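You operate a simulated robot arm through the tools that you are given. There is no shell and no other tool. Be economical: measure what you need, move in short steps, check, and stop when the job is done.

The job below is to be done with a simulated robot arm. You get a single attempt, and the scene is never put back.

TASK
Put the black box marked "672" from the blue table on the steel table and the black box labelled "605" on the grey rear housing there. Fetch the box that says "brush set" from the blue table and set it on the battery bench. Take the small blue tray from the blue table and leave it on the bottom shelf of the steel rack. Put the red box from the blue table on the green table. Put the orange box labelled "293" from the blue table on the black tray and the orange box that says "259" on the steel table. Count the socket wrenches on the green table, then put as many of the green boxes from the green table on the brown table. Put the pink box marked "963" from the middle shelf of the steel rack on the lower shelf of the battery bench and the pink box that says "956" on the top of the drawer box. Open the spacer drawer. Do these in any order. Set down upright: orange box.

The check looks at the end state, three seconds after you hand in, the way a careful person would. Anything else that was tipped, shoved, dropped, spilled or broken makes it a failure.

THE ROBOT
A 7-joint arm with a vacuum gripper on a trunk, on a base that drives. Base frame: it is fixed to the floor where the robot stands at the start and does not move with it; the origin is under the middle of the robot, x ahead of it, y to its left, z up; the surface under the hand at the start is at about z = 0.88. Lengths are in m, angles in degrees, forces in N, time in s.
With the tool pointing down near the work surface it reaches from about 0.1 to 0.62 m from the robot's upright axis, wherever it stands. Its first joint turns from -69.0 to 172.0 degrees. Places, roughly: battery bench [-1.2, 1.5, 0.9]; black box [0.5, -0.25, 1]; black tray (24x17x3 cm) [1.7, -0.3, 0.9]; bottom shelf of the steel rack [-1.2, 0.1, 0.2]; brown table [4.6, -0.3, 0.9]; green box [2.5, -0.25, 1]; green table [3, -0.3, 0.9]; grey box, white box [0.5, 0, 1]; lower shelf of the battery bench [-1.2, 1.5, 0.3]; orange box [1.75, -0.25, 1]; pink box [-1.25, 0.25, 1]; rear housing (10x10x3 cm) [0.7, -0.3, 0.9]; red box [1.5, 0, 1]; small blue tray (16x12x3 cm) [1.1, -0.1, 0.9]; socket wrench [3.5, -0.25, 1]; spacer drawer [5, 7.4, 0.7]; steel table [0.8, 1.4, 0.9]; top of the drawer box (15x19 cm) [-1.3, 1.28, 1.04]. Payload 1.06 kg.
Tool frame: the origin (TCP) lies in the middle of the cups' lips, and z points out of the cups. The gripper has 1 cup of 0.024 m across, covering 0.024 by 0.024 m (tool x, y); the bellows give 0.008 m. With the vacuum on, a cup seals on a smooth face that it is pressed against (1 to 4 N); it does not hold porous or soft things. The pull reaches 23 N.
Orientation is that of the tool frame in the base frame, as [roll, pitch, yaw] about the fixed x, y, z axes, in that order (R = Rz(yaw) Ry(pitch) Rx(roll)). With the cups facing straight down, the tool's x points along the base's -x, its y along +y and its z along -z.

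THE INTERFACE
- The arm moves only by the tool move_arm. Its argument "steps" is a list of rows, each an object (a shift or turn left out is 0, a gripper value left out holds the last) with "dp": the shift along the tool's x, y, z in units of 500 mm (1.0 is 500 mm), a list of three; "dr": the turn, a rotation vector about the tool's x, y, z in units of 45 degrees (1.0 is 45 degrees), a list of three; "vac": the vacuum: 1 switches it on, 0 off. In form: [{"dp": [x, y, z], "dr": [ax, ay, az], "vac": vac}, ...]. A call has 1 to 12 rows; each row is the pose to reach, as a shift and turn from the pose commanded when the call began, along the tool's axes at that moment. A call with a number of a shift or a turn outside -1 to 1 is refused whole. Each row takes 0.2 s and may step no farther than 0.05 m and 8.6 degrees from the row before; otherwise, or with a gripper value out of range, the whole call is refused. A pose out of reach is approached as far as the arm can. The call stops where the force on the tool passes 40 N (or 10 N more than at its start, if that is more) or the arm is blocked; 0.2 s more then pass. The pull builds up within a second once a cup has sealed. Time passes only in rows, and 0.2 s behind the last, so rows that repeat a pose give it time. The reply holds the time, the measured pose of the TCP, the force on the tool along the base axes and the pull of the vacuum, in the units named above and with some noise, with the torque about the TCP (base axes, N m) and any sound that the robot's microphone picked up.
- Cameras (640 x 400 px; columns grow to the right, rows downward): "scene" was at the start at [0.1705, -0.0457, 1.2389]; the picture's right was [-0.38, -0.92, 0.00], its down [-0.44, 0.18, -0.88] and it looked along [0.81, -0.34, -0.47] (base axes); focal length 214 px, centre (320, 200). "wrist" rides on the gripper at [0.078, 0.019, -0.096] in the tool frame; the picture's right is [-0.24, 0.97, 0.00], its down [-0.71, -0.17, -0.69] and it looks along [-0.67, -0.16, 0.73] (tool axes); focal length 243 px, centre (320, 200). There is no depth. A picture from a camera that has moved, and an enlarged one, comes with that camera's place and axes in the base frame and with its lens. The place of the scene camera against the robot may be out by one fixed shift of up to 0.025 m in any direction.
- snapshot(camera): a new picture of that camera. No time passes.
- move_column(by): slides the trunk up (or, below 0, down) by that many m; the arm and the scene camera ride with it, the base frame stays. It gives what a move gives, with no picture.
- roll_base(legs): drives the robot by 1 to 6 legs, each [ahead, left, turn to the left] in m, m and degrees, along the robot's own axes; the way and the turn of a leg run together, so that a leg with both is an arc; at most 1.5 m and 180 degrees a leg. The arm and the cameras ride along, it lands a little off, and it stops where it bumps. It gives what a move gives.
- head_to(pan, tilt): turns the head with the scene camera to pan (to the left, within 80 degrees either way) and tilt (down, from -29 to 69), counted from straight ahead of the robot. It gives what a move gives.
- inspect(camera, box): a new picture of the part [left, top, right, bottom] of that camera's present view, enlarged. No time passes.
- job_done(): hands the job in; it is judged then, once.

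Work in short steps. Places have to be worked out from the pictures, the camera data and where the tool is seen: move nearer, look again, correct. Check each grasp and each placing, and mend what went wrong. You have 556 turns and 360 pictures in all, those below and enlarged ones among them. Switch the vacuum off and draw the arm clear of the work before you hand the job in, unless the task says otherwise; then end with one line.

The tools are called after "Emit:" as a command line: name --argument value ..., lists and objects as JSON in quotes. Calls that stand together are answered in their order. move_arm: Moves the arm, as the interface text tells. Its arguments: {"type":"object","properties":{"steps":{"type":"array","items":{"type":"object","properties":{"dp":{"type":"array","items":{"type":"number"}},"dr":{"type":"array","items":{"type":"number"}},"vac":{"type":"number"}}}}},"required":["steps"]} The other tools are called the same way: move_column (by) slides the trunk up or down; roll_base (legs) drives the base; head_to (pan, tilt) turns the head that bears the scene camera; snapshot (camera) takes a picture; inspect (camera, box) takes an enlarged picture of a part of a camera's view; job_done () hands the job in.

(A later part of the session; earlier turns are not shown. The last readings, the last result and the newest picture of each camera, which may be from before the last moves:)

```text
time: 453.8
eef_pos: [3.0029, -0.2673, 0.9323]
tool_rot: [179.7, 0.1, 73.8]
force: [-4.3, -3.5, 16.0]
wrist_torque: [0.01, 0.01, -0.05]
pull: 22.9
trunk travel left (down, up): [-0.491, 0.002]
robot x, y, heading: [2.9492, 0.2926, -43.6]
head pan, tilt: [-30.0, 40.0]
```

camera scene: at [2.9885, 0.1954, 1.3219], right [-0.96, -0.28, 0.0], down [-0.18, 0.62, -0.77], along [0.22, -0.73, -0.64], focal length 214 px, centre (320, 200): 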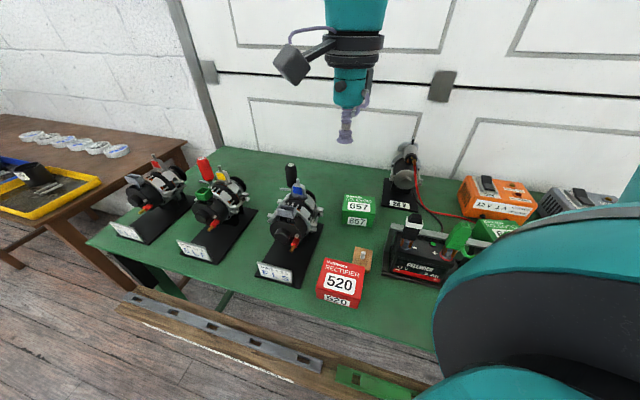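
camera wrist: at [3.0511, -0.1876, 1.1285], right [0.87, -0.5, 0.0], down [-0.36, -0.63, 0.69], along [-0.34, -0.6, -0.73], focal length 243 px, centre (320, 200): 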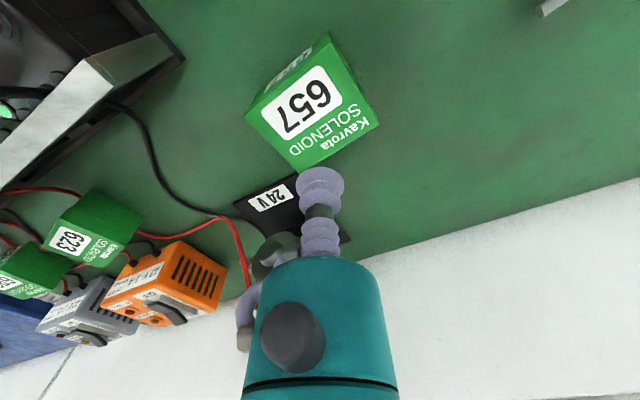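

657 sealed. I lift high, retract, and drive to the brown table.

Emit:
move_arm --steps '[{"dp": [0, 0, -0.05]}, {"dp": [0, 0, -0.14]}, {"dp": [0, 0, -0.23]}, {"dp": [0, 0, -0.32]}, {"dp": [0, 0, -0.41]}, {"dp": [0.06, 0, -0.48]}, {"dp": [0.13, 0, -0.52]}, {"dp": [0.2, 0, -0.52]}, {"dp": [0.27, 0, -0.52]}]'

Emit:
roll_base --legs '[[-0.23, 0.23, 0], [0.75, 0.75, 0]]'

Emit:
head_to --pan -35 --tilt 40

Emit:
snapshot --camera "scene"

Emit:
snapshot --camera "wrist"

```text
time: 455.8
eef_pos: [3.0412, -0.1367, 1.193]
tool_rot: [179.9, 0.1, 73.9]
force: [0.4, 0.3, -3.6]
wrist_torque: [-0.03, -0.04, -0.01]
pull: 22.7
trunk travel left (down, up): [-0.491, 0.002]
robot x, y, heading: [2.9486, 0.2901, -43.5]
head pan, tilt: [-30.0, 40.0]
```

```text
time: 465.0
eef_pos: [4.0947, 0.2183, 1.1934]
tool_rot: [179.9, 0.0, 74.0]
force: [-0.7, 0.7, -4.8]
wrist_torque: [0.0, -0.05, 0.0]
pull: 22.9
trunk travel left (down, up): [-0.491, 0.002]
robot x, y, heading: [3.9988, 0.6447, -43.6]
head pan, tilt: [-30.0, 40.0]
```

```text
time: 465.7
eef_pos: [4.0938, 0.2171, 1.1919]
tool_rot: [179.9, 0.0, 74.0]
force: [0.0, -0.6, -2.8]
wrist_torque: [-0.03, 0.02, -0.01]
pull: 23.0
trunk travel left (down, up): [-0.491, 0.002]
robot x, y, heading: [4.0065, 0.6432, -43.5]
head pan, tilt: [-35.0, 40.0]
```

```text
207 pictures are left
camera scene: at [4.0347, 0.5496, 1.322], right [-0.98, -0.2, 0.0], down [-0.13, 0.63, -0.77], along [0.15, -0.75, -0.64], focal length 214 px, centre (320, 200)
```

scene: 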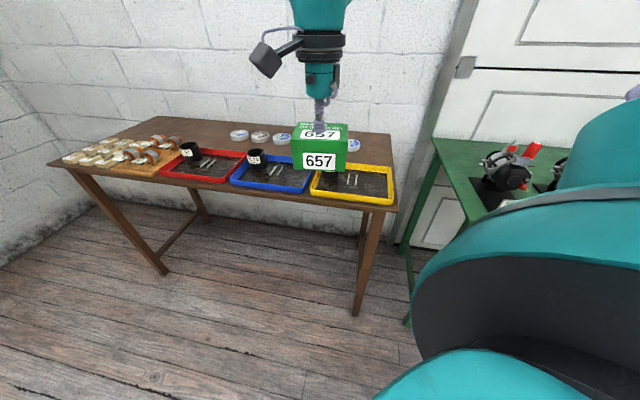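

```text
206 pictures are left
camera wrist: at [4.1339, 0.2888, 1.2865], right [0.87, -0.49, 0.0], down [-0.36, -0.63, 0.69], along [-0.34, -0.6, -0.73], focal length 243 px, centre (320, 200)
```

wrist: 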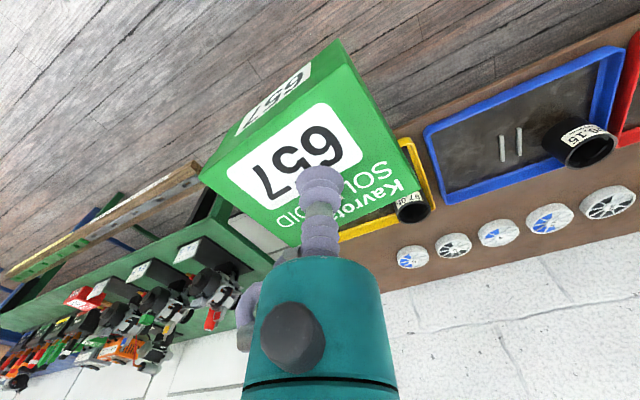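

The brown table's back-right area, between the yellow tray (back edge y≈−0.25) and the tins (front y≈−0.35), is free near x 3.93–4.0. I roll in to look closer.

Emit:
roll_base --legs '[[0.205, -0.3, 0]]'

Emit:
snapshot --camera "wrist"

Emit:
snapshot --camera "scene"

```text
time: 468.9
eef_pos: [4.0348, -0.1371, 1.1922]
tool_rot: [180.0, 0.0, 73.9]
force: [0.4, 0.4, -3.5]
wrist_torque: [-0.06, -0.02, 0.03]
pull: 22.5
trunk travel left (down, up): [-0.491, 0.002]
robot x, y, heading: [3.9413, 0.2908, -43.4]
head pan, tilt: [-35.0, 40.0]
```

```text
205 pictures are left
camera wrist: at [4.0747, -0.0662, 1.2865], right [0.87, -0.49, 0.0], down [-0.36, -0.63, 0.69], along [-0.34, -0.6, -0.73], focal length 243 px, centre (320, 200)
```

wrist: 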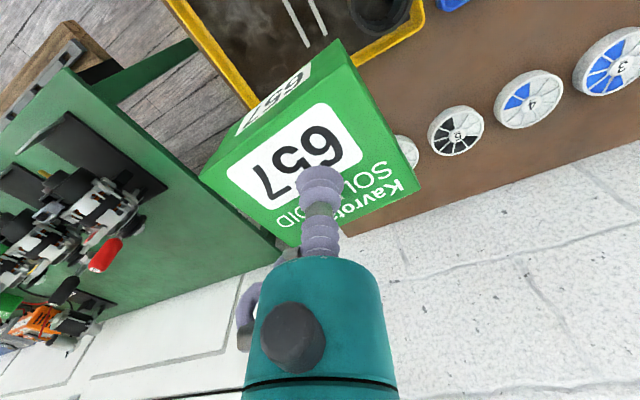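

```text
204 pictures are left
camera scene: at [3.9755, 0.1945, 1.3219], right [-0.98, -0.2, 0.0], down [-0.13, 0.63, -0.77], along [0.15, -0.75, -0.64], focal length 214 px, centre (320, 200)
```

scene: 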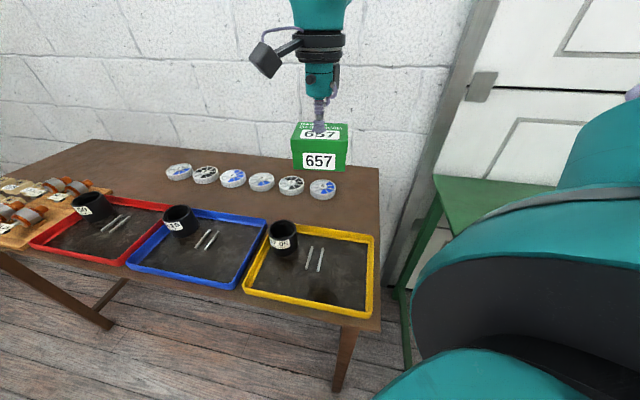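

The gap between tray and tins is y −0.19…−0.33. I bring 657 over (3.955,−0.26) and lower.

Emit:
move_arm --steps '[{"dp": [-0.07, -0.022, 0]}, {"dp": [-0.14, -0.043, 0.02]}, {"dp": [-0.21, -0.065, 0.06]}, {"dp": [-0.28, -0.086, 0.1]}, {"dp": [-0.28, -0.086, 0.19]}, {"dp": [-0.28, -0.086, 0.28]}, {"dp": [-0.28, -0.086, 0.36]}, {"dp": [-0.28, -0.086, 0.42]}]'

Emit:
snapshot --camera "wrist"

Emit:
inspect --camera "scene" --box '[230, 130, 430, 280]'

```text
time: 470.7
eef_pos: [3.955, -0.261, 0.9809]
tool_rot: [179.9, 0.0, 73.9]
force: [-0.2, 0.5, -3.4]
wrist_torque: [-0.03, 0.02, 0.01]
pull: 22.8
trunk travel left (down, up): [-0.491, 0.002]
robot x, y, heading: [3.9424, 0.289, -43.4]
head pan, tilt: [-35.0, 40.0]
```

```text
203 pictures are left
camera wrist: at [3.9955, -0.1908, 1.075], right [0.87, -0.49, 0.0], down [-0.36, -0.63, 0.69], along [-0.34, -0.6, -0.73], focal length 243 px, centre (320, 200)
```

wrist: 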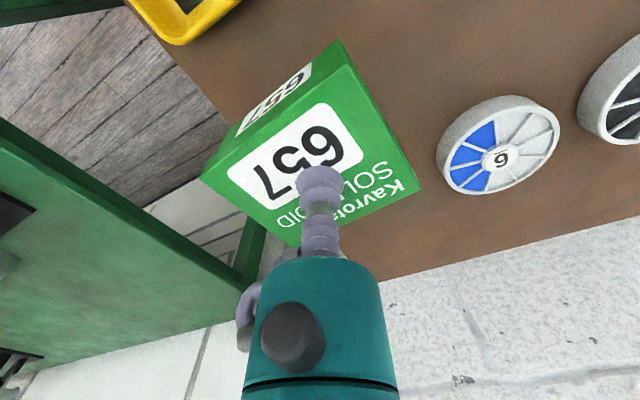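

```text
2.67 times, centred on (330, 205) of scene
camera zoom: at [3.9755, 0.1944, 1.3219], right [-0.98, -0.2, 0.0], down [-0.13, 0.63, -0.77], along [0.15, -0.75, -0.64], focal length 572 px, centre (293, 187)
```

zoom: 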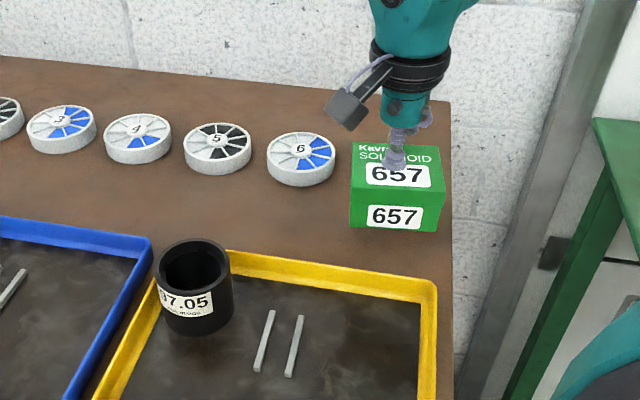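

Slightly close to the right edge; I shift 1.5 cm inward and creep down.

Emit:
move_arm --steps '[{"dp": [0.028, 0.023, 0]}, {"dp": [0.028, 0.023, 0.03]}, {"dp": [0.028, 0.023, 0.06]}, {"dp": [0.028, 0.023, 0.078]}, {"dp": [0.028, 0.023, 0.078]}]'

```text
time: 471.9
eef_pos: [3.9706, -0.2502, 0.9425]
tool_rot: [179.9, 0.0, 74.0]
force: [-0.2, -0.1, -3.5]
wrist_torque: [0.02, 0.0, -0.05]
pull: 22.4
trunk travel left (down, up): [-0.491, 0.002]
robot x, y, heading: [3.9452, 0.2897, -43.4]
head pan, tilt: [-35.0, 40.0]
```

Emit:
move_arm --steps '[{"dp": [0, 0, 0.006]}, {"dp": [0, 0, 0.012]}, {"dp": [0, 0, 0.016]}, {"dp": [0, 0, 0.016]}]'

```text
time: 472.9
eef_pos: [3.9704, -0.2499, 0.9355]
tool_rot: [179.8, 0.0, 74.0]
force: [0.8, -2.9, 2.9]
wrist_torque: [0.01, 0.02, 0.0]
pull: 22.6
trunk travel left (down, up): [-0.491, 0.002]
robot x, y, heading: [3.9426, 0.2913, -43.3]
head pan, tilt: [-35.0, 40.0]
```

Contact. Release, lift, check.

Emit:
move_arm --steps '[{"dp": [0, 0, 0.002]}, {"dp": [0, 0, 0.002], "vac": 0}, {"dp": [0, 0, 0]}, {"dp": [0, 0, -0.004]}, {"dp": [0, 0, -0.03]}, {"dp": [0, 0, -0.12]}, {"dp": [0, 0, -0.21]}, {"dp": [0, 0, -0.3]}, {"dp": [0, 0, -0.39]}, {"dp": [0, 0, -0.46]}]'

Emit:
snapshot --camera "scene"

```text
time: 475.1
eef_pos: [3.9708, -0.2493, 1.1664]
tool_rot: [180.0, -0.1, 74.0]
force: [-0.8, 0.2, 0.6]
wrist_torque: [0.0, 0.02, 0.01]
pull: 0.1
trunk travel left (down, up): [-0.491, 0.002]
robot x, y, heading: [3.9423, 0.2937, -43.2]
head pan, tilt: [-35.0, 40.0]
```

```text
201 pictures are left
camera scene: at [3.9755, 0.1953, 1.322], right [-0.98, -0.2, 0.0], down [-0.13, 0.63, -0.77], along [0.15, -0.75, -0.64], focal length 214 px, centre (320, 200)
```

scene: 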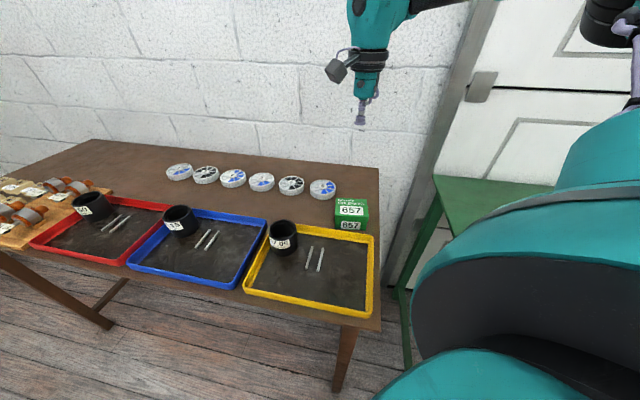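

657 is on the brown table. I go back for a second green box behind the batteries and to double check the wrench count there.

Emit:
move_arm --steps '[{"dp": [0.08, 0, -0.04]}, {"dp": [0.16, 0, -0.06]}]'

Emit:
roll_base --legs '[[-0.226, 0.24, 0], [-0.9, -0.845, 0], [0.137, -0.146, 0]]'

Emit:
snapshot --camera "wrist"

Emit:
snapshot --camera "scene"

```text
time: 475.7
eef_pos: [3.993, -0.1711, 1.1948]
tool_rot: [180.0, 0.0, 74.0]
force: [0.0, -0.4, -0.4]
wrist_torque: [-0.01, -0.03, 0.01]
pull: 0.1
trunk travel left (down, up): [-0.491, 0.002]
robot x, y, heading: [3.9416, 0.2958, -43.5]
head pan, tilt: [-35.0, 40.0]
```

```text
time: 487.3
eef_pos: [2.7491, -0.0244, 1.1947]
tool_rot: [179.9, 0.0, 71.8]
force: [-0.6, -0.6, -0.2]
wrist_torque: [0.03, -0.02, 0.01]
pull: 0.0
trunk travel left (down, up): [-0.491, 0.002]
robot x, y, heading: [2.7148, 0.4395, -45.7]
head pan, tilt: [-35.0, 40.0]
```

```text
200 pictures are left
camera wrist: at [2.7904, 0.0452, 1.2891], right [0.85, -0.53, 0.0], down [-0.38, -0.62, 0.69], along [-0.36, -0.58, -0.73], focal length 243 px, centre (320, 200)
```

wrist: 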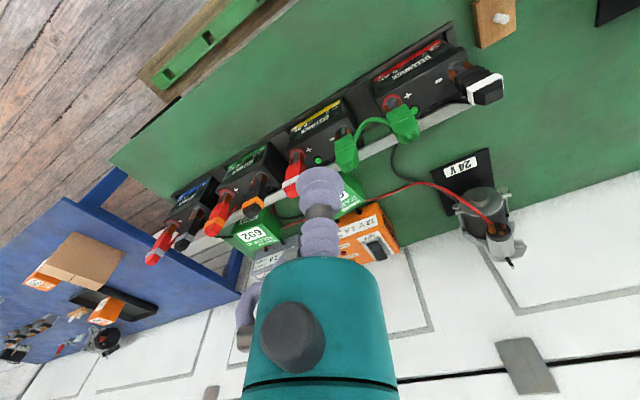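

```text
199 pictures are left
camera scene: at [2.7443, 0.3435, 1.3219], right [-0.99, -0.16, 0.0], down [-0.1, 0.63, -0.77], along [0.12, -0.76, -0.64], focal length 214 px, centre (320, 200)
```

scene: 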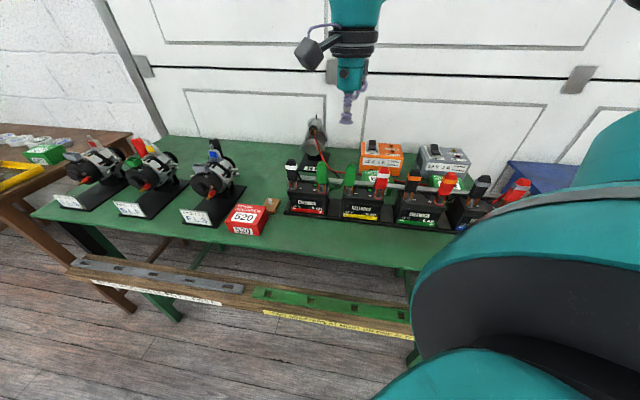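

Emit:
inspect --camera "scene" --box '[270, 110, 540, 250]'

Emit:
inspect --camera "wrist" --box '[130, 30, 520, 290]'

```text
2.37 times, centred on (405, 180) of scene
camera zoom: at [2.7443, 0.3435, 1.3219], right [-0.99, -0.16, 0.0], down [-0.1, 0.63, -0.77], along [0.12, -0.76, -0.64], focal length 508 px, centre (118, 247)
```

zoom: 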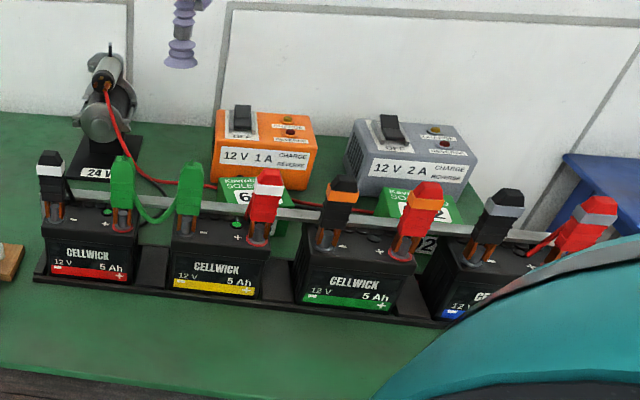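

```text
1.54 times, centred on (325, 160) of wrist
camera zoom: at [2.7904, 0.0452, 1.2891], right [0.85, -0.53, 0.0], down [-0.38, -0.62, 0.69], along [-0.36, -0.58, -0.73], focal length 373 px, centre (312, 262)
```

zoom: 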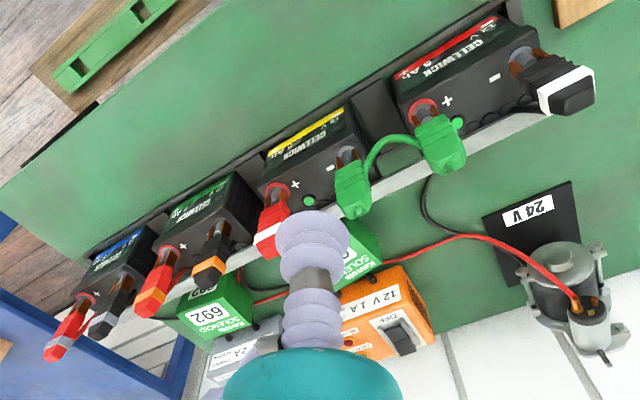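

Clamp tops are near (y −0.09, z 1.065), so the space behind them is reachable from above. I move closer over the 623 box to see cables.

Emit:
roll_base --legs '[[0.1, -0.098, 0]]'

Emit:
snapshot --camera "wrist"

```text
time: 488.8
eef_pos: [2.7528, -0.1642, 1.1944]
tool_rot: [179.9, -0.1, 71.9]
force: [0.0, -0.1, -0.2]
wrist_torque: [-0.02, -0.02, 0.0]
pull: 0.1
trunk travel left (down, up): [-0.491, 0.002]
robot x, y, heading: [2.7178, 0.299, -45.6]
head pan, tilt: [-35.0, 40.0]
```

```text
196 pictures are left
camera wrist: at [2.7947, -0.0964, 1.2891], right [0.85, -0.53, 0.0], down [-0.38, -0.62, 0.69], along [-0.36, -0.58, -0.73], focal length 243 px, centre (320, 200)
```

wrist: 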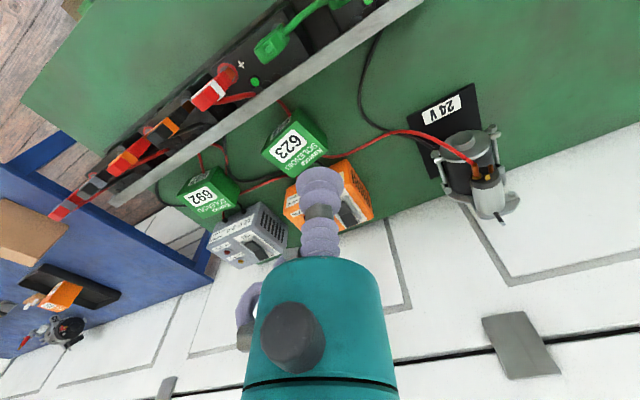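

Emit:
inspect --camera "wrist" --box '[150, 80, 400, 280]'

```text
2.00 times, centred on (275, 180) of wrist
camera zoom: at [2.7947, -0.0964, 1.2891], right [0.85, -0.53, 0.0], down [-0.38, -0.62, 0.69], along [-0.36, -0.58, -0.73], focal length 485 px, centre (410, 240)
```

zoom: 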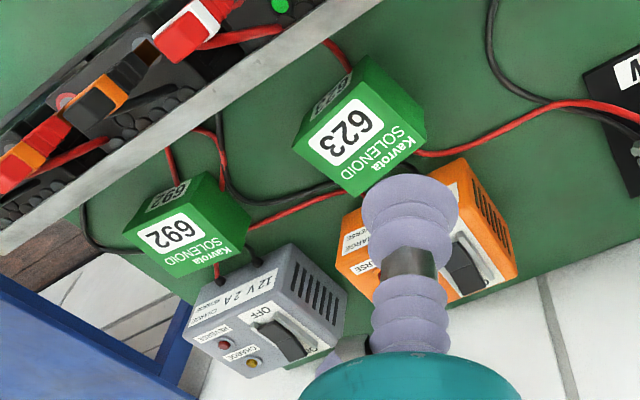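

The box stands free; cables run behind it. I move above 623 at (2.649,−0.25) and down to z≈1.03.

Emit:
move_arm --steps '[{"dp": [-0.06, -0.036, 0]}, {"dp": [-0.12, -0.072, 0.0]}, {"dp": [-0.18, -0.108, 0.02]}, {"dp": [-0.228, -0.144, 0.06]}, {"dp": [-0.228, -0.144, 0.14]}, {"dp": [-0.228, -0.144, 0.22]}, {"dp": [-0.228, -0.144, 0.3]}]'

Emit:
snapshot --camera "wrist"

Emit:
snapshot --camera "scene"

```text
time: 490.4
eef_pos: [2.6492, -0.2525, 1.0419]
tool_rot: [-180.0, 0.0, 71.9]
force: [-0.7, 0.2, 0.2]
wrist_torque: [-0.03, 0.0, -0.01]
pull: 0.1
trunk travel left (down, up): [-0.491, 0.002]
robot x, y, heading: [2.7189, 0.2963, -45.4]
head pan, tilt: [-35.0, 40.0]
```

```text
194 pictures are left
camera wrist: at [2.6913, -0.183, 1.1378], right [0.85, -0.53, 0.0], down [-0.38, -0.62, 0.69], along [-0.36, -0.58, -0.73], focal length 243 px, centre (320, 200)
```

wrist: 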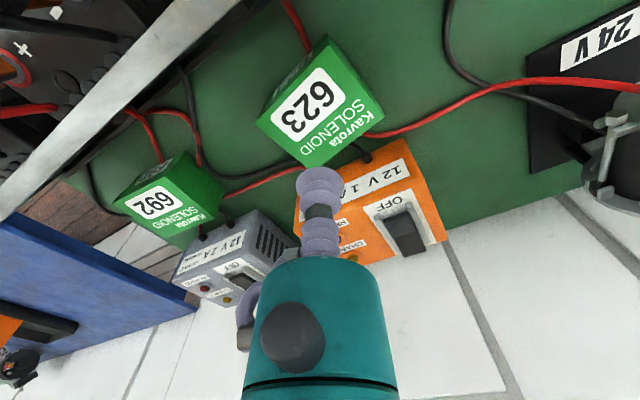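

```text
193 pictures are left
camera scene: at [2.7481, 0.202, 1.3219], right [-0.99, -0.16, 0.0], down [-0.11, 0.63, -0.77], along [0.13, -0.76, -0.64], focal length 214 px, centre (320, 200)
```

scene: 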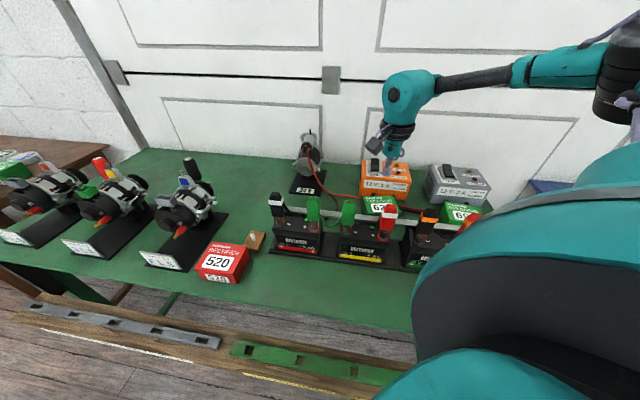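

Aligning to (2.651,−0.2595) and gripping.

Emit:
move_arm --steps '[{"dp": [-0.012, 0.008, 0.08]}, {"dp": [-0.012, 0.008, 0.16]}, {"dp": [-0.012, 0.008, 0.19], "vac": 1}, {"dp": [-0.012, 0.008, 0.204]}, {"dp": [-0.012, 0.008, 0.214]}, {"dp": [-0.012, 0.008, 0.22]}, {"dp": [-0.012, 0.008, 0.22]}, {"dp": [-0.012, 0.008, 0.22]}]'

```text
time: 492.2
eef_pos: [2.65, -0.2573, 0.9349]
tool_rot: [179.9, 0.1, 71.9]
force: [2.3, 0.6, 0.9]
wrist_torque: [0.04, 0.04, 0.02]
pull: 23.5
trunk travel left (down, up): [-0.491, 0.002]
robot x, y, heading: [2.7218, 0.2996, -45.4]
head pan, tilt: [-35.0, 40.0]
```

Sealed. I lift straight up to 1.2 and then drive to the brown table again.

Emit:
move_arm --steps '[{"dp": [0, 0, -0.04]}, {"dp": [0, 0, -0.13]}, {"dp": [0, 0, -0.22]}, {"dp": [0, 0, -0.31]}, {"dp": [0, 0, -0.4]}, {"dp": [0, 0, -0.47]}, {"dp": [0.06, 0, -0.52]}, {"dp": [0.13, 0, -0.52]}, {"dp": [0.2, 0, -0.52]}, {"dp": [0.27, 0, -0.52]}]'

Emit:
inspect --camera "scene" --box '[250, 110, 520, 280]'

```text
time: 494.4
eef_pos: [2.6921, -0.1285, 1.1947]
tool_rot: [179.9, 0.1, 71.9]
force: [0.2, -0.1, -4.3]
wrist_torque: [0.04, -0.04, 0.02]
pull: 22.8
trunk travel left (down, up): [-0.491, 0.002]
robot x, y, heading: [2.7174, 0.3008, -45.4]
head pan, tilt: [-35.0, 40.0]
```

```text
2.35 times, centred on (385, 195) of scene
camera zoom: at [2.7483, 0.2026, 1.322], right [-0.99, -0.16, 0.0], down [-0.11, 0.63, -0.77], along [0.13, -0.76, -0.64], focal length 505 px, centre (167, 212)
```

zoom: 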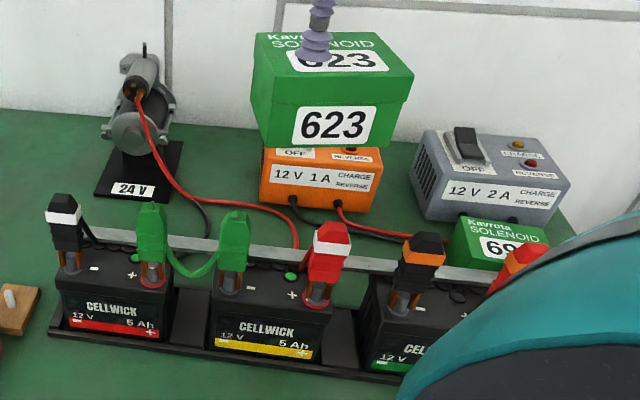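

Nothing was disturbed and no further wrench is hidden, so two boxes it is. I drive to the brown table.

Emit:
roll_base --legs '[[-0.235, 0.232, 0], [0.9, 0.91, 0], [0.225, -0.225, 0]]'

Emit:
snapshot --camera "scene"

Emit:
snapshot --camera "wrist"

```text
time: 507.1
eef_pos: [3.9844, -0.116, 1.1948]
tool_rot: [-180.0, 0.1, 73.5]
force: [-0.5, 0.2, -3.6]
wrist_torque: [-0.03, -0.02, -0.01]
pull: 23.1
trunk travel left (down, up): [-0.491, 0.002]
robot x, y, heading: [3.997, 0.3122, -43.8]
head pan, tilt: [-35.0, 40.0]
```

```text
191 pictures are left
camera scene: at [4.0302, 0.2169, 1.3219], right [-0.98, -0.19, 0.0], down [-0.12, 0.63, -0.77], along [0.15, -0.75, -0.64], focal length 214 px, centre (320, 200)
```

scene: 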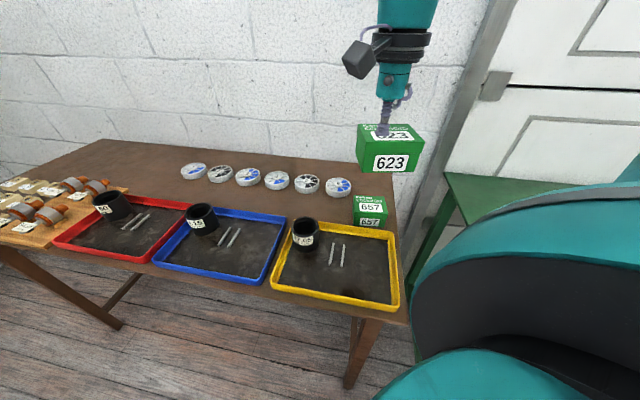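

```text
190 pictures are left
camera wrist: at [4.0243, -0.0458, 1.2887], right [0.87, -0.5, 0.0], down [-0.37, -0.63, 0.69], along [-0.34, -0.59, -0.73], focal length 243 px, centre (320, 200)
```

wrist: 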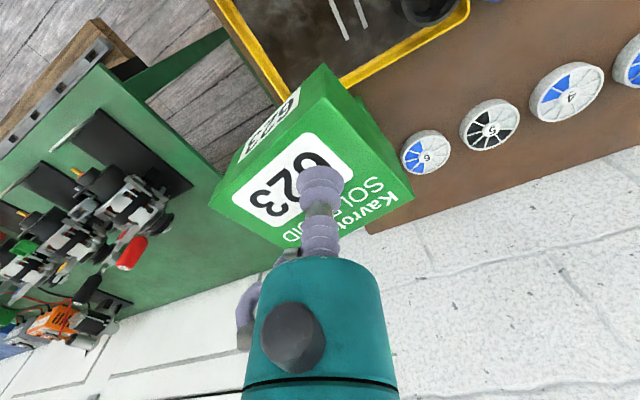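

I bring 623 over (4.075,−0.254), beside 657, and lower to z≈0.985.

Emit:
move_arm --steps '[{"dp": [-0.055, 0.065, 0]}, {"dp": [-0.11, 0.13, 0]}, {"dp": [-0.165, 0.195, 0.02]}, {"dp": [-0.212, 0.25, 0.06]}, {"dp": [-0.212, 0.25, 0.15]}, {"dp": [-0.212, 0.25, 0.24]}, {"dp": [-0.212, 0.25, 0.33]}, {"dp": [-0.212, 0.25, 0.42]}]'

Emit:
snapshot --camera "wrist"

Emit:
inspect --camera "scene" --box '[250, 130, 450, 280]'

```text
time: 508.9
eef_pos: [4.0753, -0.2524, 0.9831]
tool_rot: [179.9, 0.0, 73.5]
force: [0.2, 0.4, -4.3]
wrist_torque: [0.02, -0.07, -0.03]
pull: 22.5
trunk travel left (down, up): [-0.491, 0.002]
robot x, y, heading: [4.0001, 0.3115, -44.0]
head pan, tilt: [-35.0, 40.0]
```

```text
189 pictures are left
camera wrist: at [4.1157, -0.183, 1.0777], right [0.87, -0.5, 0.0], down [-0.37, -0.63, 0.69], along [-0.34, -0.59, -0.73], focal length 243 px, centre (320, 200)
```

wrist: 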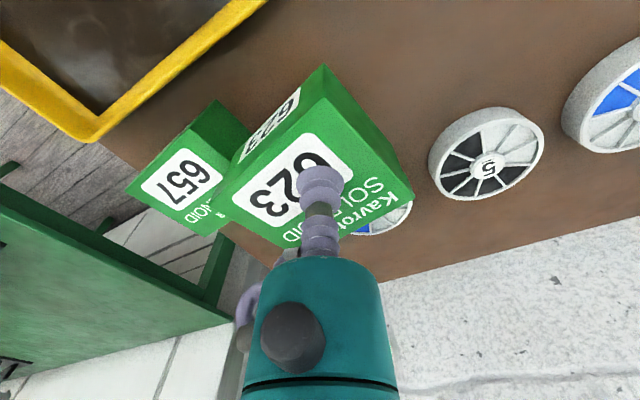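

```text
2.67 times, centred on (350, 205) of scene
camera zoom: at [4.0305, 0.2166, 1.3219], right [-0.98, -0.19, 0.0], down [-0.12, 0.63, -0.77], along [0.15, -0.75, -0.64], focal length 572 px, centre (240, 187)
```

zoom: 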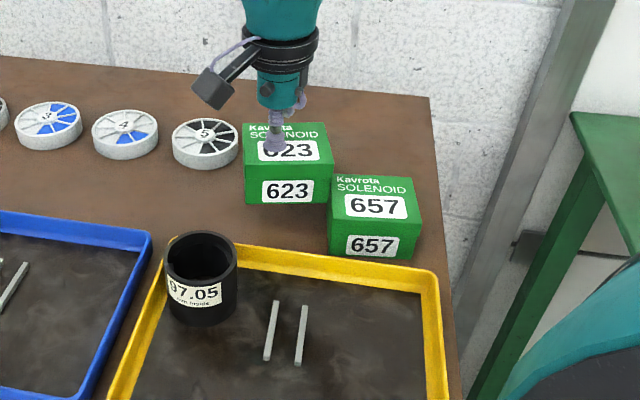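

Clearances: ~2.5 cm to 657, ~4 cm to the tin and tray. I creep down.

Emit:
move_arm --steps '[{"dp": [0, 0, 0.03]}, {"dp": [0, 0, 0.06]}, {"dp": [0, 0, 0.076]}, {"dp": [0, 0, 0.08]}, {"dp": [0, 0, 0.08]}]'

Emit:
inspect --camera "scene" --box '[250, 130, 450, 280]'

```text
time: 510.1
eef_pos: [4.0754, -0.2534, 0.9443]
tool_rot: [179.9, 0.1, 73.5]
force: [0.2, -0.8, -4.5]
wrist_torque: [0.0, -0.03, 0.0]
pull: 22.7
trunk travel left (down, up): [-0.491, 0.002]
robot x, y, heading: [4.0006, 0.312, -43.7]
head pan, tilt: [-35.0, 40.0]
```

```text
2.67 times, centred on (350, 205) of scene
camera zoom: at [4.0302, 0.2172, 1.322], right [-0.98, -0.19, 0.0], down [-0.12, 0.63, -0.77], along [0.15, -0.75, -0.64], focal length 572 px, centre (240, 187)
```

zoom: 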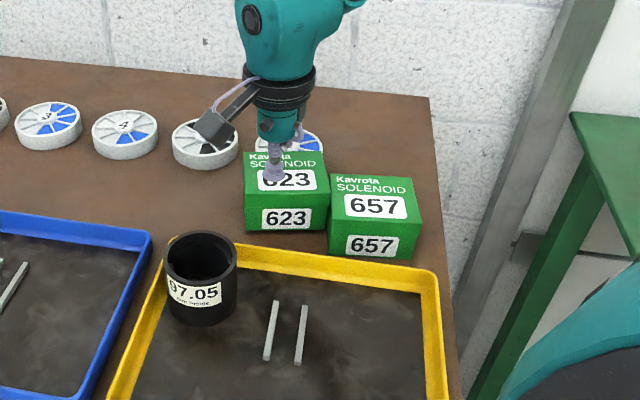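

The gap to 657 looks narrow, so I shift 623 by 1.5 cm away, then go down.

Emit:
move_arm --steps '[{"dp": [0.018, 0.026, 0]}, {"dp": [0.018, 0.026, 0.006]}, {"dp": [0.018, 0.026, 0.012]}, {"dp": [0.018, 0.026, 0.018]}, {"dp": [0.018, 0.026, 0.018]}]'

```text
time: 511.3
eef_pos: [4.088, -0.2489, 0.9354]
tool_rot: [179.8, 0.0, 73.5]
force: [0.8, 1.0, -1.6]
wrist_torque: [0.05, 0.02, -0.01]
pull: 22.9
trunk travel left (down, up): [-0.491, 0.002]
robot x, y, heading: [4.0039, 0.3124, -44.1]
head pan, tilt: [-35.0, 40.0]
```

Emit:
move_arm --steps '[{"dp": [0, 0, 0.003]}, {"dp": [0, 0, 0.006]}, {"dp": [0, 0, 0.008]}, {"dp": [0, 0, 0.008]}]'

```text
time: 512.3
eef_pos: [4.089, -0.249, 0.9342]
tool_rot: [179.7, 0.2, 73.4]
force: [-1.7, -3.5, 15.6]
wrist_torque: [0.02, 0.09, -0.06]
pull: 22.8
trunk travel left (down, up): [-0.491, 0.002]
robot x, y, heading: [3.997, 0.3156, -44.0]
head pan, tilt: [-35.0, 40.0]
```

Contact. Release, lift and check.

Emit:
move_arm --steps '[{"dp": [0, 0, -0.004]}, {"dp": [0, 0, -0.004], "vac": 0}, {"dp": [0, 0, -0.004]}, {"dp": [0, 0, -0.006]}, {"dp": [0, 0, -0.03]}, {"dp": [0, 0, -0.12]}, {"dp": [0, 0, -0.21]}, {"dp": [0, 0, -0.3]}, {"dp": [0, 0, -0.39]}, {"dp": [0, 0, -0.46]}]'

Emit:
snapshot --camera "scene"

Emit:
snapshot --camera "wrist"

```text
time: 514.5
eef_pos: [4.0867, -0.2446, 1.1629]
tool_rot: [179.9, 0.1, 73.4]
force: [0.4, 0.5, -0.6]
wrist_torque: [-0.01, 0.03, 0.0]
pull: 0.0
trunk travel left (down, up): [-0.491, 0.002]
robot x, y, heading: [3.9952, 0.3147, -43.9]
head pan, tilt: [-35.0, 40.0]
```

```text
186 pictures are left
camera scene: at [4.0302, 0.2178, 1.322], right [-0.98, -0.19, 0.0], down [-0.12, 0.63, -0.77], along [0.15, -0.75, -0.64], focal length 214 px, centre (320, 200)
```

scene: 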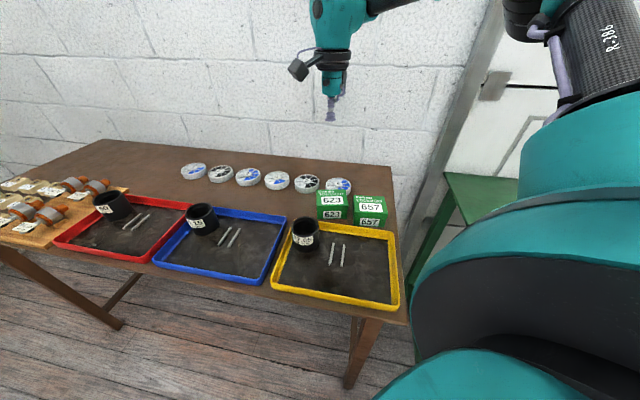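

```text
185 pictures are left
camera wrist: at [4.1272, -0.1751, 1.2573], right [0.87, -0.5, 0.0], down [-0.37, -0.63, 0.69], along [-0.34, -0.59, -0.73], focal length 243 px, centre (320, 200)
```

wrist: 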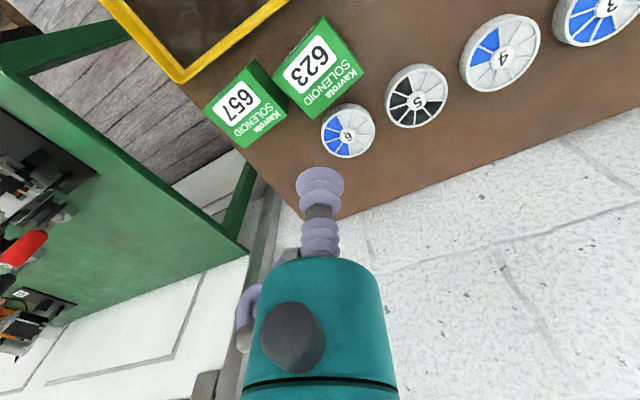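

Both green boxes are on the brown table. Now the spacer drawer at (5,7.4): I back off, turn and look that way.

Emit:
move_arm --steps '[{"dp": [0.08, 0, 0]}, {"dp": [0.16, 0, 0]}, {"dp": [0.24, 0, 0]}, {"dp": [0.32, 0, 0]}]'

Emit:
roll_base --legs '[[-0.35, 0.35, 0], [0, 0, 120]]'

Emit:
head_to --pan 0 --tilt 10

Emit:
snapshot --camera "scene"

```text
time: 515.5
eef_pos: [4.1331, -0.0941, 1.1624]
tool_rot: [179.9, 0.2, 73.4]
force: [0.0, 0.5, 0.1]
wrist_torque: [0.01, -0.03, 0.02]
pull: 0.1
trunk travel left (down, up): [-0.491, 0.002]
robot x, y, heading: [4.0019, 0.3127, -44.1]
head pan, tilt: [-35.0, 40.0]
```

```text
time: 524.2
eef_pos: [4.2852, 1.134, 1.1621]
tool_rot: [179.9, 0.1, -166.8]
force: [0.1, -0.6, 0.2]
wrist_torque: [0.01, -0.01, -0.04]
pull: 0.1
trunk travel left (down, up): [-0.491, 0.002]
robot x, y, heading: [3.9966, 0.8204, 75.6]
head pan, tilt: [-35.0, 40.0]
```

```text
time: 525.2
eef_pos: [4.2849, 1.1339, 1.1624]
tool_rot: [179.9, 0.0, -166.7]
force: [0.4, 0.2, -0.6]
wrist_torque: [0.02, 0.0, 0.02]
pull: 0.1
trunk travel left (down, up): [-0.491, 0.002]
robot x, y, heading: [3.9986, 0.8197, 75.9]
head pan, tilt: [0.0, 10.0]
```

```text
184 pictures are left
camera scene: at [4.0331, 0.898, 1.3696], right [0.97, -0.25, 0.0], down [-0.04, -0.17, -0.98], along [0.24, 0.95, -0.17], focal length 214 px, centre (320, 200)
```

scene: 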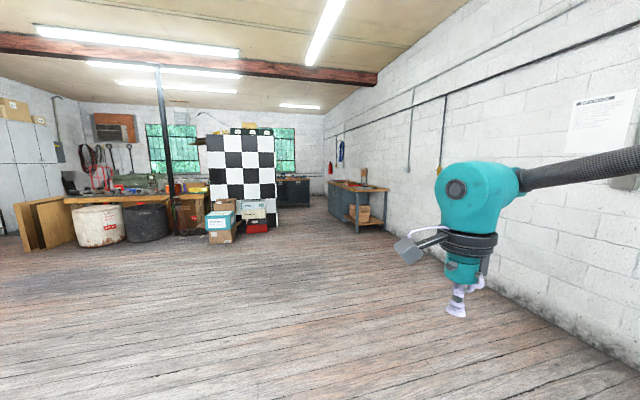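

Emit:
inspect --camera "scene" --box '[190, 110, 410, 250]'

```text
2.86 times, centred on (300, 180) of scene
camera zoom: at [4.0331, 0.898, 1.3696], right [0.97, -0.25, 0.0], down [-0.04, -0.17, -0.98], along [0.24, 0.95, -0.17], focal length 613 px, centre (377, 257)
```

zoom: 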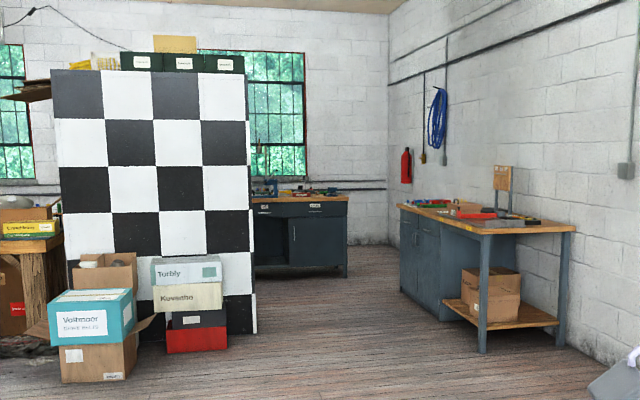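

The dark cabinet at about (5,7.5) has labelled drawers. I drive through the open corridor (x≈5) toward it.

Emit:
roll_base --legs '[[1.214, -0.726, 0], [1.358, 0.342, 0], [1.358, 0.342, 0]]'

Emit:
snapshot --camera "scene"

```text
time: 545.2
eef_pos: [5.3107, 4.8677, 1.1626]
tool_rot: [-180.0, 0.1, -166.4]
force: [-0.5, -0.2, -0.1]
wrist_torque: [0.01, -0.02, 0.0]
pull: 0.1
trunk travel left (down, up): [-0.491, 0.002]
robot x, y, heading: [5.0263, 4.5475, 76.2]
head pan, tilt: [0.0, 10.0]
```

```text
182 pictures are left
camera scene: at [5.0603, 4.6299, 1.3697], right [0.97, -0.24, 0.0], down [-0.04, -0.17, -0.98], along [0.23, 0.96, -0.17], focal length 214 px, centre (320, 200)
```

scene: 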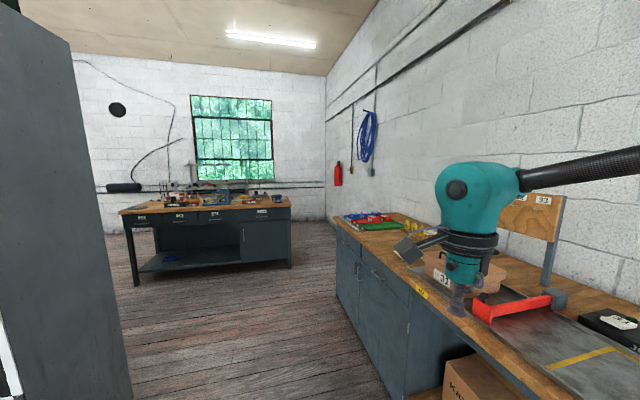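

Emit:
inspect --camera "scene" --box '[110, 180, 310, 300]'

```text
3.20 times, centred on (210, 240) of scene
camera zoom: at [5.0603, 4.6299, 1.3697], right [0.97, -0.24, 0.0], down [-0.04, -0.17, -0.98], along [0.23, 0.96, -0.17], focal length 686 px, centre (672, 72)
```

zoom: 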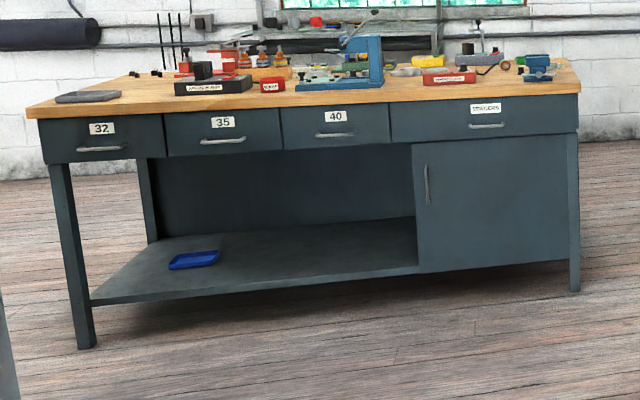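

The "SPACERS" drawer is the wide right one, centre ≈(4.96,7.3,0.75) with a bar handle. I drive up to about (4.93,5.95) and turn to heading 135°.

Emit:
roll_base --legs '[[1.287, 0.419, 0], [0, 0, 59]]'

Emit:
head_to --pan -45 --tilt 25

Emit:
snapshot --camera "scene"

```text
time: 554.5
eef_pos: [4.814, 6.296, 1.1635]
tool_rot: [-180.0, 0.2, -108.0]
force: [-0.2, -0.6, 0.0]
wrist_torque: [-0.01, 0.0, -0.01]
pull: 0.1
trunk travel left (down, up): [-0.491, 0.002]
robot x, y, heading: [4.9348, 5.8874, 134.6]
head pan, tilt: [0.0, 10.0]
```

```text
time: 555.7
eef_pos: [4.8135, 6.298, 1.1621]
tool_rot: [179.8, 0.1, -108.0]
force: [-0.3, -0.4, 0.8]
wrist_torque: [-0.01, -0.02, -0.04]
pull: 0.1
trunk travel left (down, up): [-0.491, 0.002]
robot x, y, heading: [4.9379, 5.8891, 134.6]
head pan, tilt: [-45.0, 25.0]
```

```text
180 pictures are left
camera scene: at [4.9473, 5.969, 1.3453], right [1.0, -0.01, 0.0], down [0.0, -0.42, -0.91], along [0.01, 0.91, -0.42], focal length 214 px, centre (320, 200)
```

scene: 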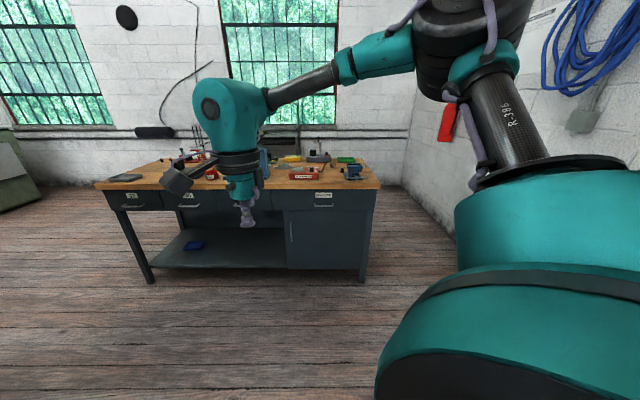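

I extend the hand forward and lower it a bit, then pitch the tool to point at the cabinet (+y), in two 45° stages.

Emit:
move_arm --steps '[{"dp": [-0.05, 0.016, 0.08]}, {"dp": [-0.1, 0.032, 0.16]}, {"dp": [-0.15, 0.048, 0.24]}, {"dp": [-0.2, 0.064, 0.32]}, {"dp": [-0.247, 0.08, 0.4]}]'

Emit:
move_arm --steps '[{"dr": [-0.0515, -0.1585, 0]}, {"dr": [-0.103, -0.317, 0]}, {"dr": [-0.1545, -0.4755, 0]}, {"dr": [-0.206, -0.634, 0]}, {"dr": [-0.2575, -0.7925, 0]}, {"dr": [-0.309, -0.951, 0]}]'

```text
time: 556.9
eef_pos: [4.8163, 6.4253, 0.9646]
tool_rot: [179.9, 0.1, -108.0]
force: [-0.4, 0.7, -0.2]
wrist_torque: [0.0, -0.01, -0.03]
pull: 0.1
trunk travel left (down, up): [-0.491, 0.002]
robot x, y, heading: [4.9334, 5.8846, 134.5]
head pan, tilt: [-45.0, 25.0]
```

```text
time: 558.3
eef_pos: [4.8136, 6.4276, 0.9632]
tool_rot: [162.5, 42.4, -114.7]
force: [0.0, 0.0, -0.6]
wrist_torque: [-0.01, -0.01, -0.01]
pull: 0.1
trunk travel left (down, up): [-0.491, 0.002]
robot x, y, heading: [4.9323, 5.885, 134.9]
head pan, tilt: [-45.0, 25.0]
```

Correct direction (tool z now (0,0.71,−0.70)). Second stage.

Emit:
move_arm --steps '[{"dr": [-0.0515, -0.1585, 0]}, {"dr": [-0.103, -0.317, 0]}, {"dr": [-0.1545, -0.4755, 0]}, {"dr": [-0.206, -0.634, 0]}, {"dr": [-0.2575, -0.7925, 0]}, {"dr": [-0.309, -0.951, 0]}]'

Emit:
snapshot --camera "scene"

Emit:
snapshot --camera "wrist"

```text
time: 559.7
eef_pos: [4.8497, 6.4414, 1.0174]
tool_rot: [89.6, 72.0, 179.7]
force: [-0.4, 0.2, 0.3]
wrist_torque: [0.03, 0.0, 0.01]
pull: 0.1
out of reach, approached as far as the arm can: row 3, 4, 5, 6
trunk travel left (down, up): [-0.491, 0.002]
robot x, y, heading: [4.9388, 5.8846, 134.4]
head pan, tilt: [-45.0, 25.0]
```

```text
179 pictures are left
camera scene: at [4.9474, 5.9691, 1.3453], right [1.0, -0.01, 0.0], down [0.0, -0.42, -0.91], along [0.01, 0.91, -0.42], focal length 214 px, centre (320, 200)
```

scene: 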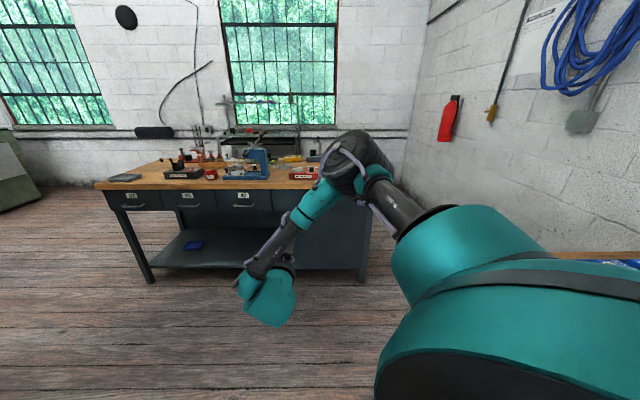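

```text
178 pictures are left
camera wrist: at [4.8082, 6.3471, 0.9485], right [-0.85, 0.0, 0.52], down [0.38, -0.69, 0.62], along [0.36, 0.73, 0.58], focal length 243 px, centre (320, 200)
```

wrist: 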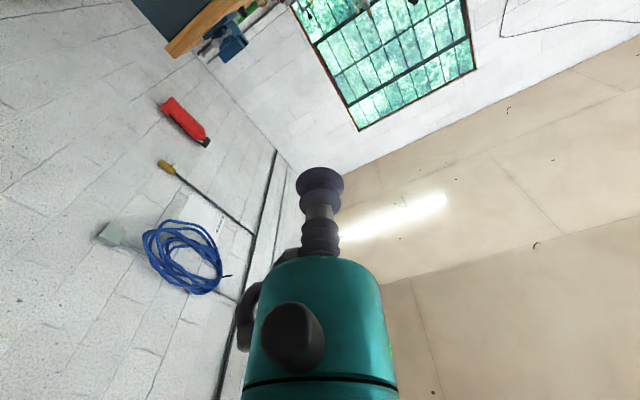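

The tool now points horizontally along +y (only its roll differs, which doesn't matter). I lower the trunk so the cup is at z≈0.74 and look.

Emit:
move_column --by -0.28

Emit:
snapshot --camera "scene"

Emit:
snapshot --camera "wrist"

```text
time: 562.5
eef_pos: [4.8544, 6.4345, 0.6769]
tool_rot: [123.4, 77.0, -147.5]
force: [-0.2, -0.7, -0.4]
wrist_torque: [-0.01, 0.0, -0.01]
pull: 0.0
trunk travel left (down, up): [-0.211, 0.282]
robot x, y, heading: [4.935, 5.8859, 134.6]
head pan, tilt: [-45.0, 25.0]
```

```text
177 pictures are left
camera scene: at [4.8627, 6.055, 1.052], right [1.0, -0.01, 0.0], down [0.0, -0.42, -0.91], along [0.01, 0.91, -0.42], focal length 214 px, centre (320, 200)
```

scene: 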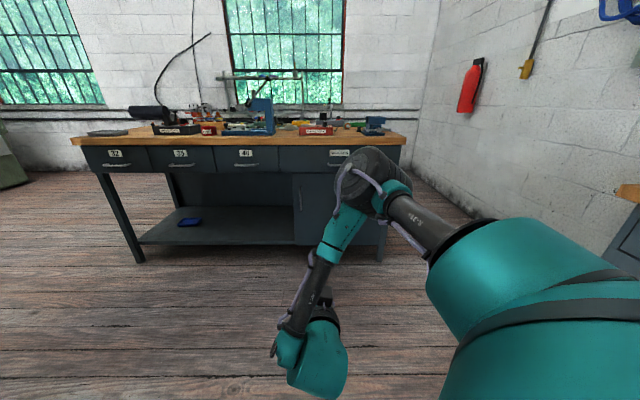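

```text
176 pictures are left
camera wrist: at [4.8207, 6.3323, 0.6147], right [-0.91, 0.06, 0.41], down [0.3, -0.6, 0.74], along [0.29, 0.8, 0.53], focal length 243 px, centre (320, 200)
```

wrist: 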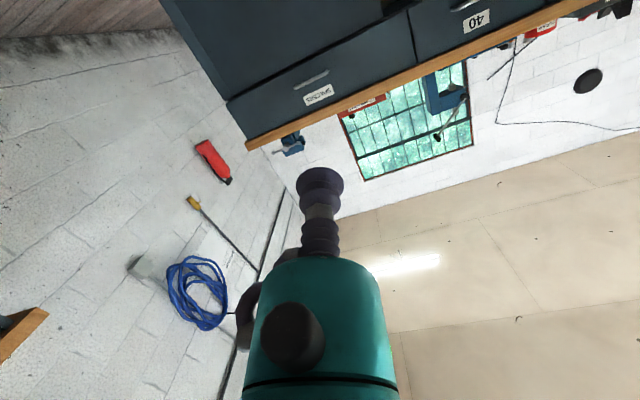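

The tool is pitched 7° down now, at z 0.677. I level it and raise it by about 6 cm.

Emit:
move_arm --steps '[{"dp": [-0.05, 0.025, -0.008], "dr": [-0.015, -0.077, 0]}, {"dp": [-0.1, 0.05, -0.016], "dr": [-0.03, -0.155, 0]}, {"dp": [-0.117, 0.053, -0.016], "dr": [-0.03, -0.155, 0]}]'

```text
time: 563.3
eef_pos: [4.8406, 6.4612, 0.741]
tool_rot: [91.2, 79.1, -179.0]
force: [0.2, -0.1, -0.3]
wrist_torque: [0.02, 0.03, 0.02]
pull: 0.0
out of reach, approached as far as the arm can: row 1, 2, 3
trunk travel left (down, up): [-0.211, 0.282]
robot x, y, heading: [4.9389, 5.8881, 134.4]
head pan, tilt: [-45.0, 25.0]
```

Now the cup points exactly at +y at (4.84, z 0.741). I drive 0.7 m toward the cabinet and check.

Emit:
roll_base --legs '[[0.499, -0.491, 0]]'

Emit:
snapshot --camera "scene"

Emit:
snapshot --camera "wrist"

```text
time: 568.2
eef_pos: [4.8523, 7.1574, 0.741]
tool_rot: [91.4, 79.0, -179.2]
force: [0.4, 0.0, -0.3]
wrist_torque: [-0.03, -0.02, 0.05]
pull: 0.1
trunk travel left (down, up): [-0.211, 0.282]
robot x, y, heading: [4.9436, 6.5796, 134.3]
head pan, tilt: [-45.0, 25.0]
```

```text
175 pictures are left
camera scene: at [4.8731, 6.7514, 1.0519], right [1.0, -0.01, 0.0], down [0.0, -0.42, -0.91], along [0.01, 0.91, -0.42], focal length 214 px, centre (320, 200)
```

scene: 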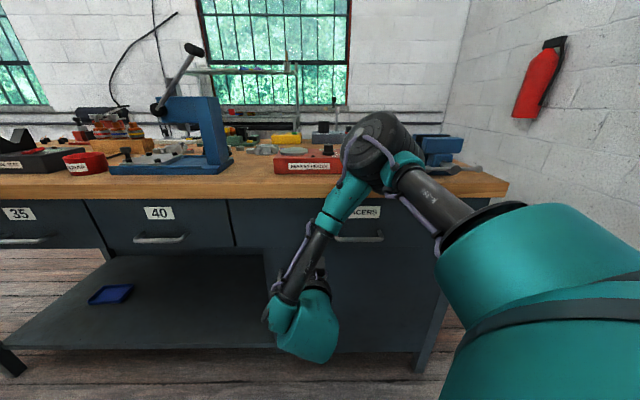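

```text
174 pictures are left
camera wrist: at [4.8175, 7.0625, 0.6668], right [-0.91, 0.01, 0.42], down [0.3, -0.68, 0.67], along [0.29, 0.73, 0.62], focal length 243 px, centre (320, 200)
```

wrist: 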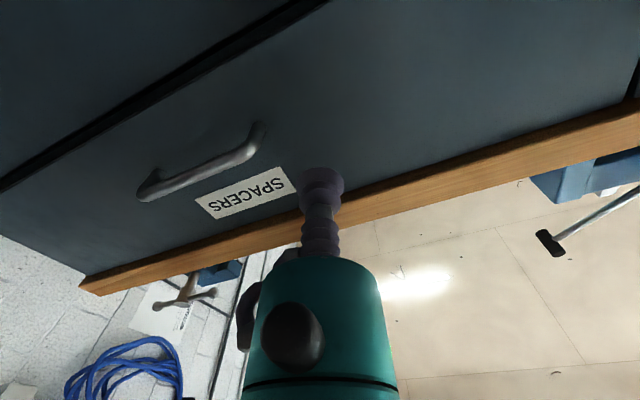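

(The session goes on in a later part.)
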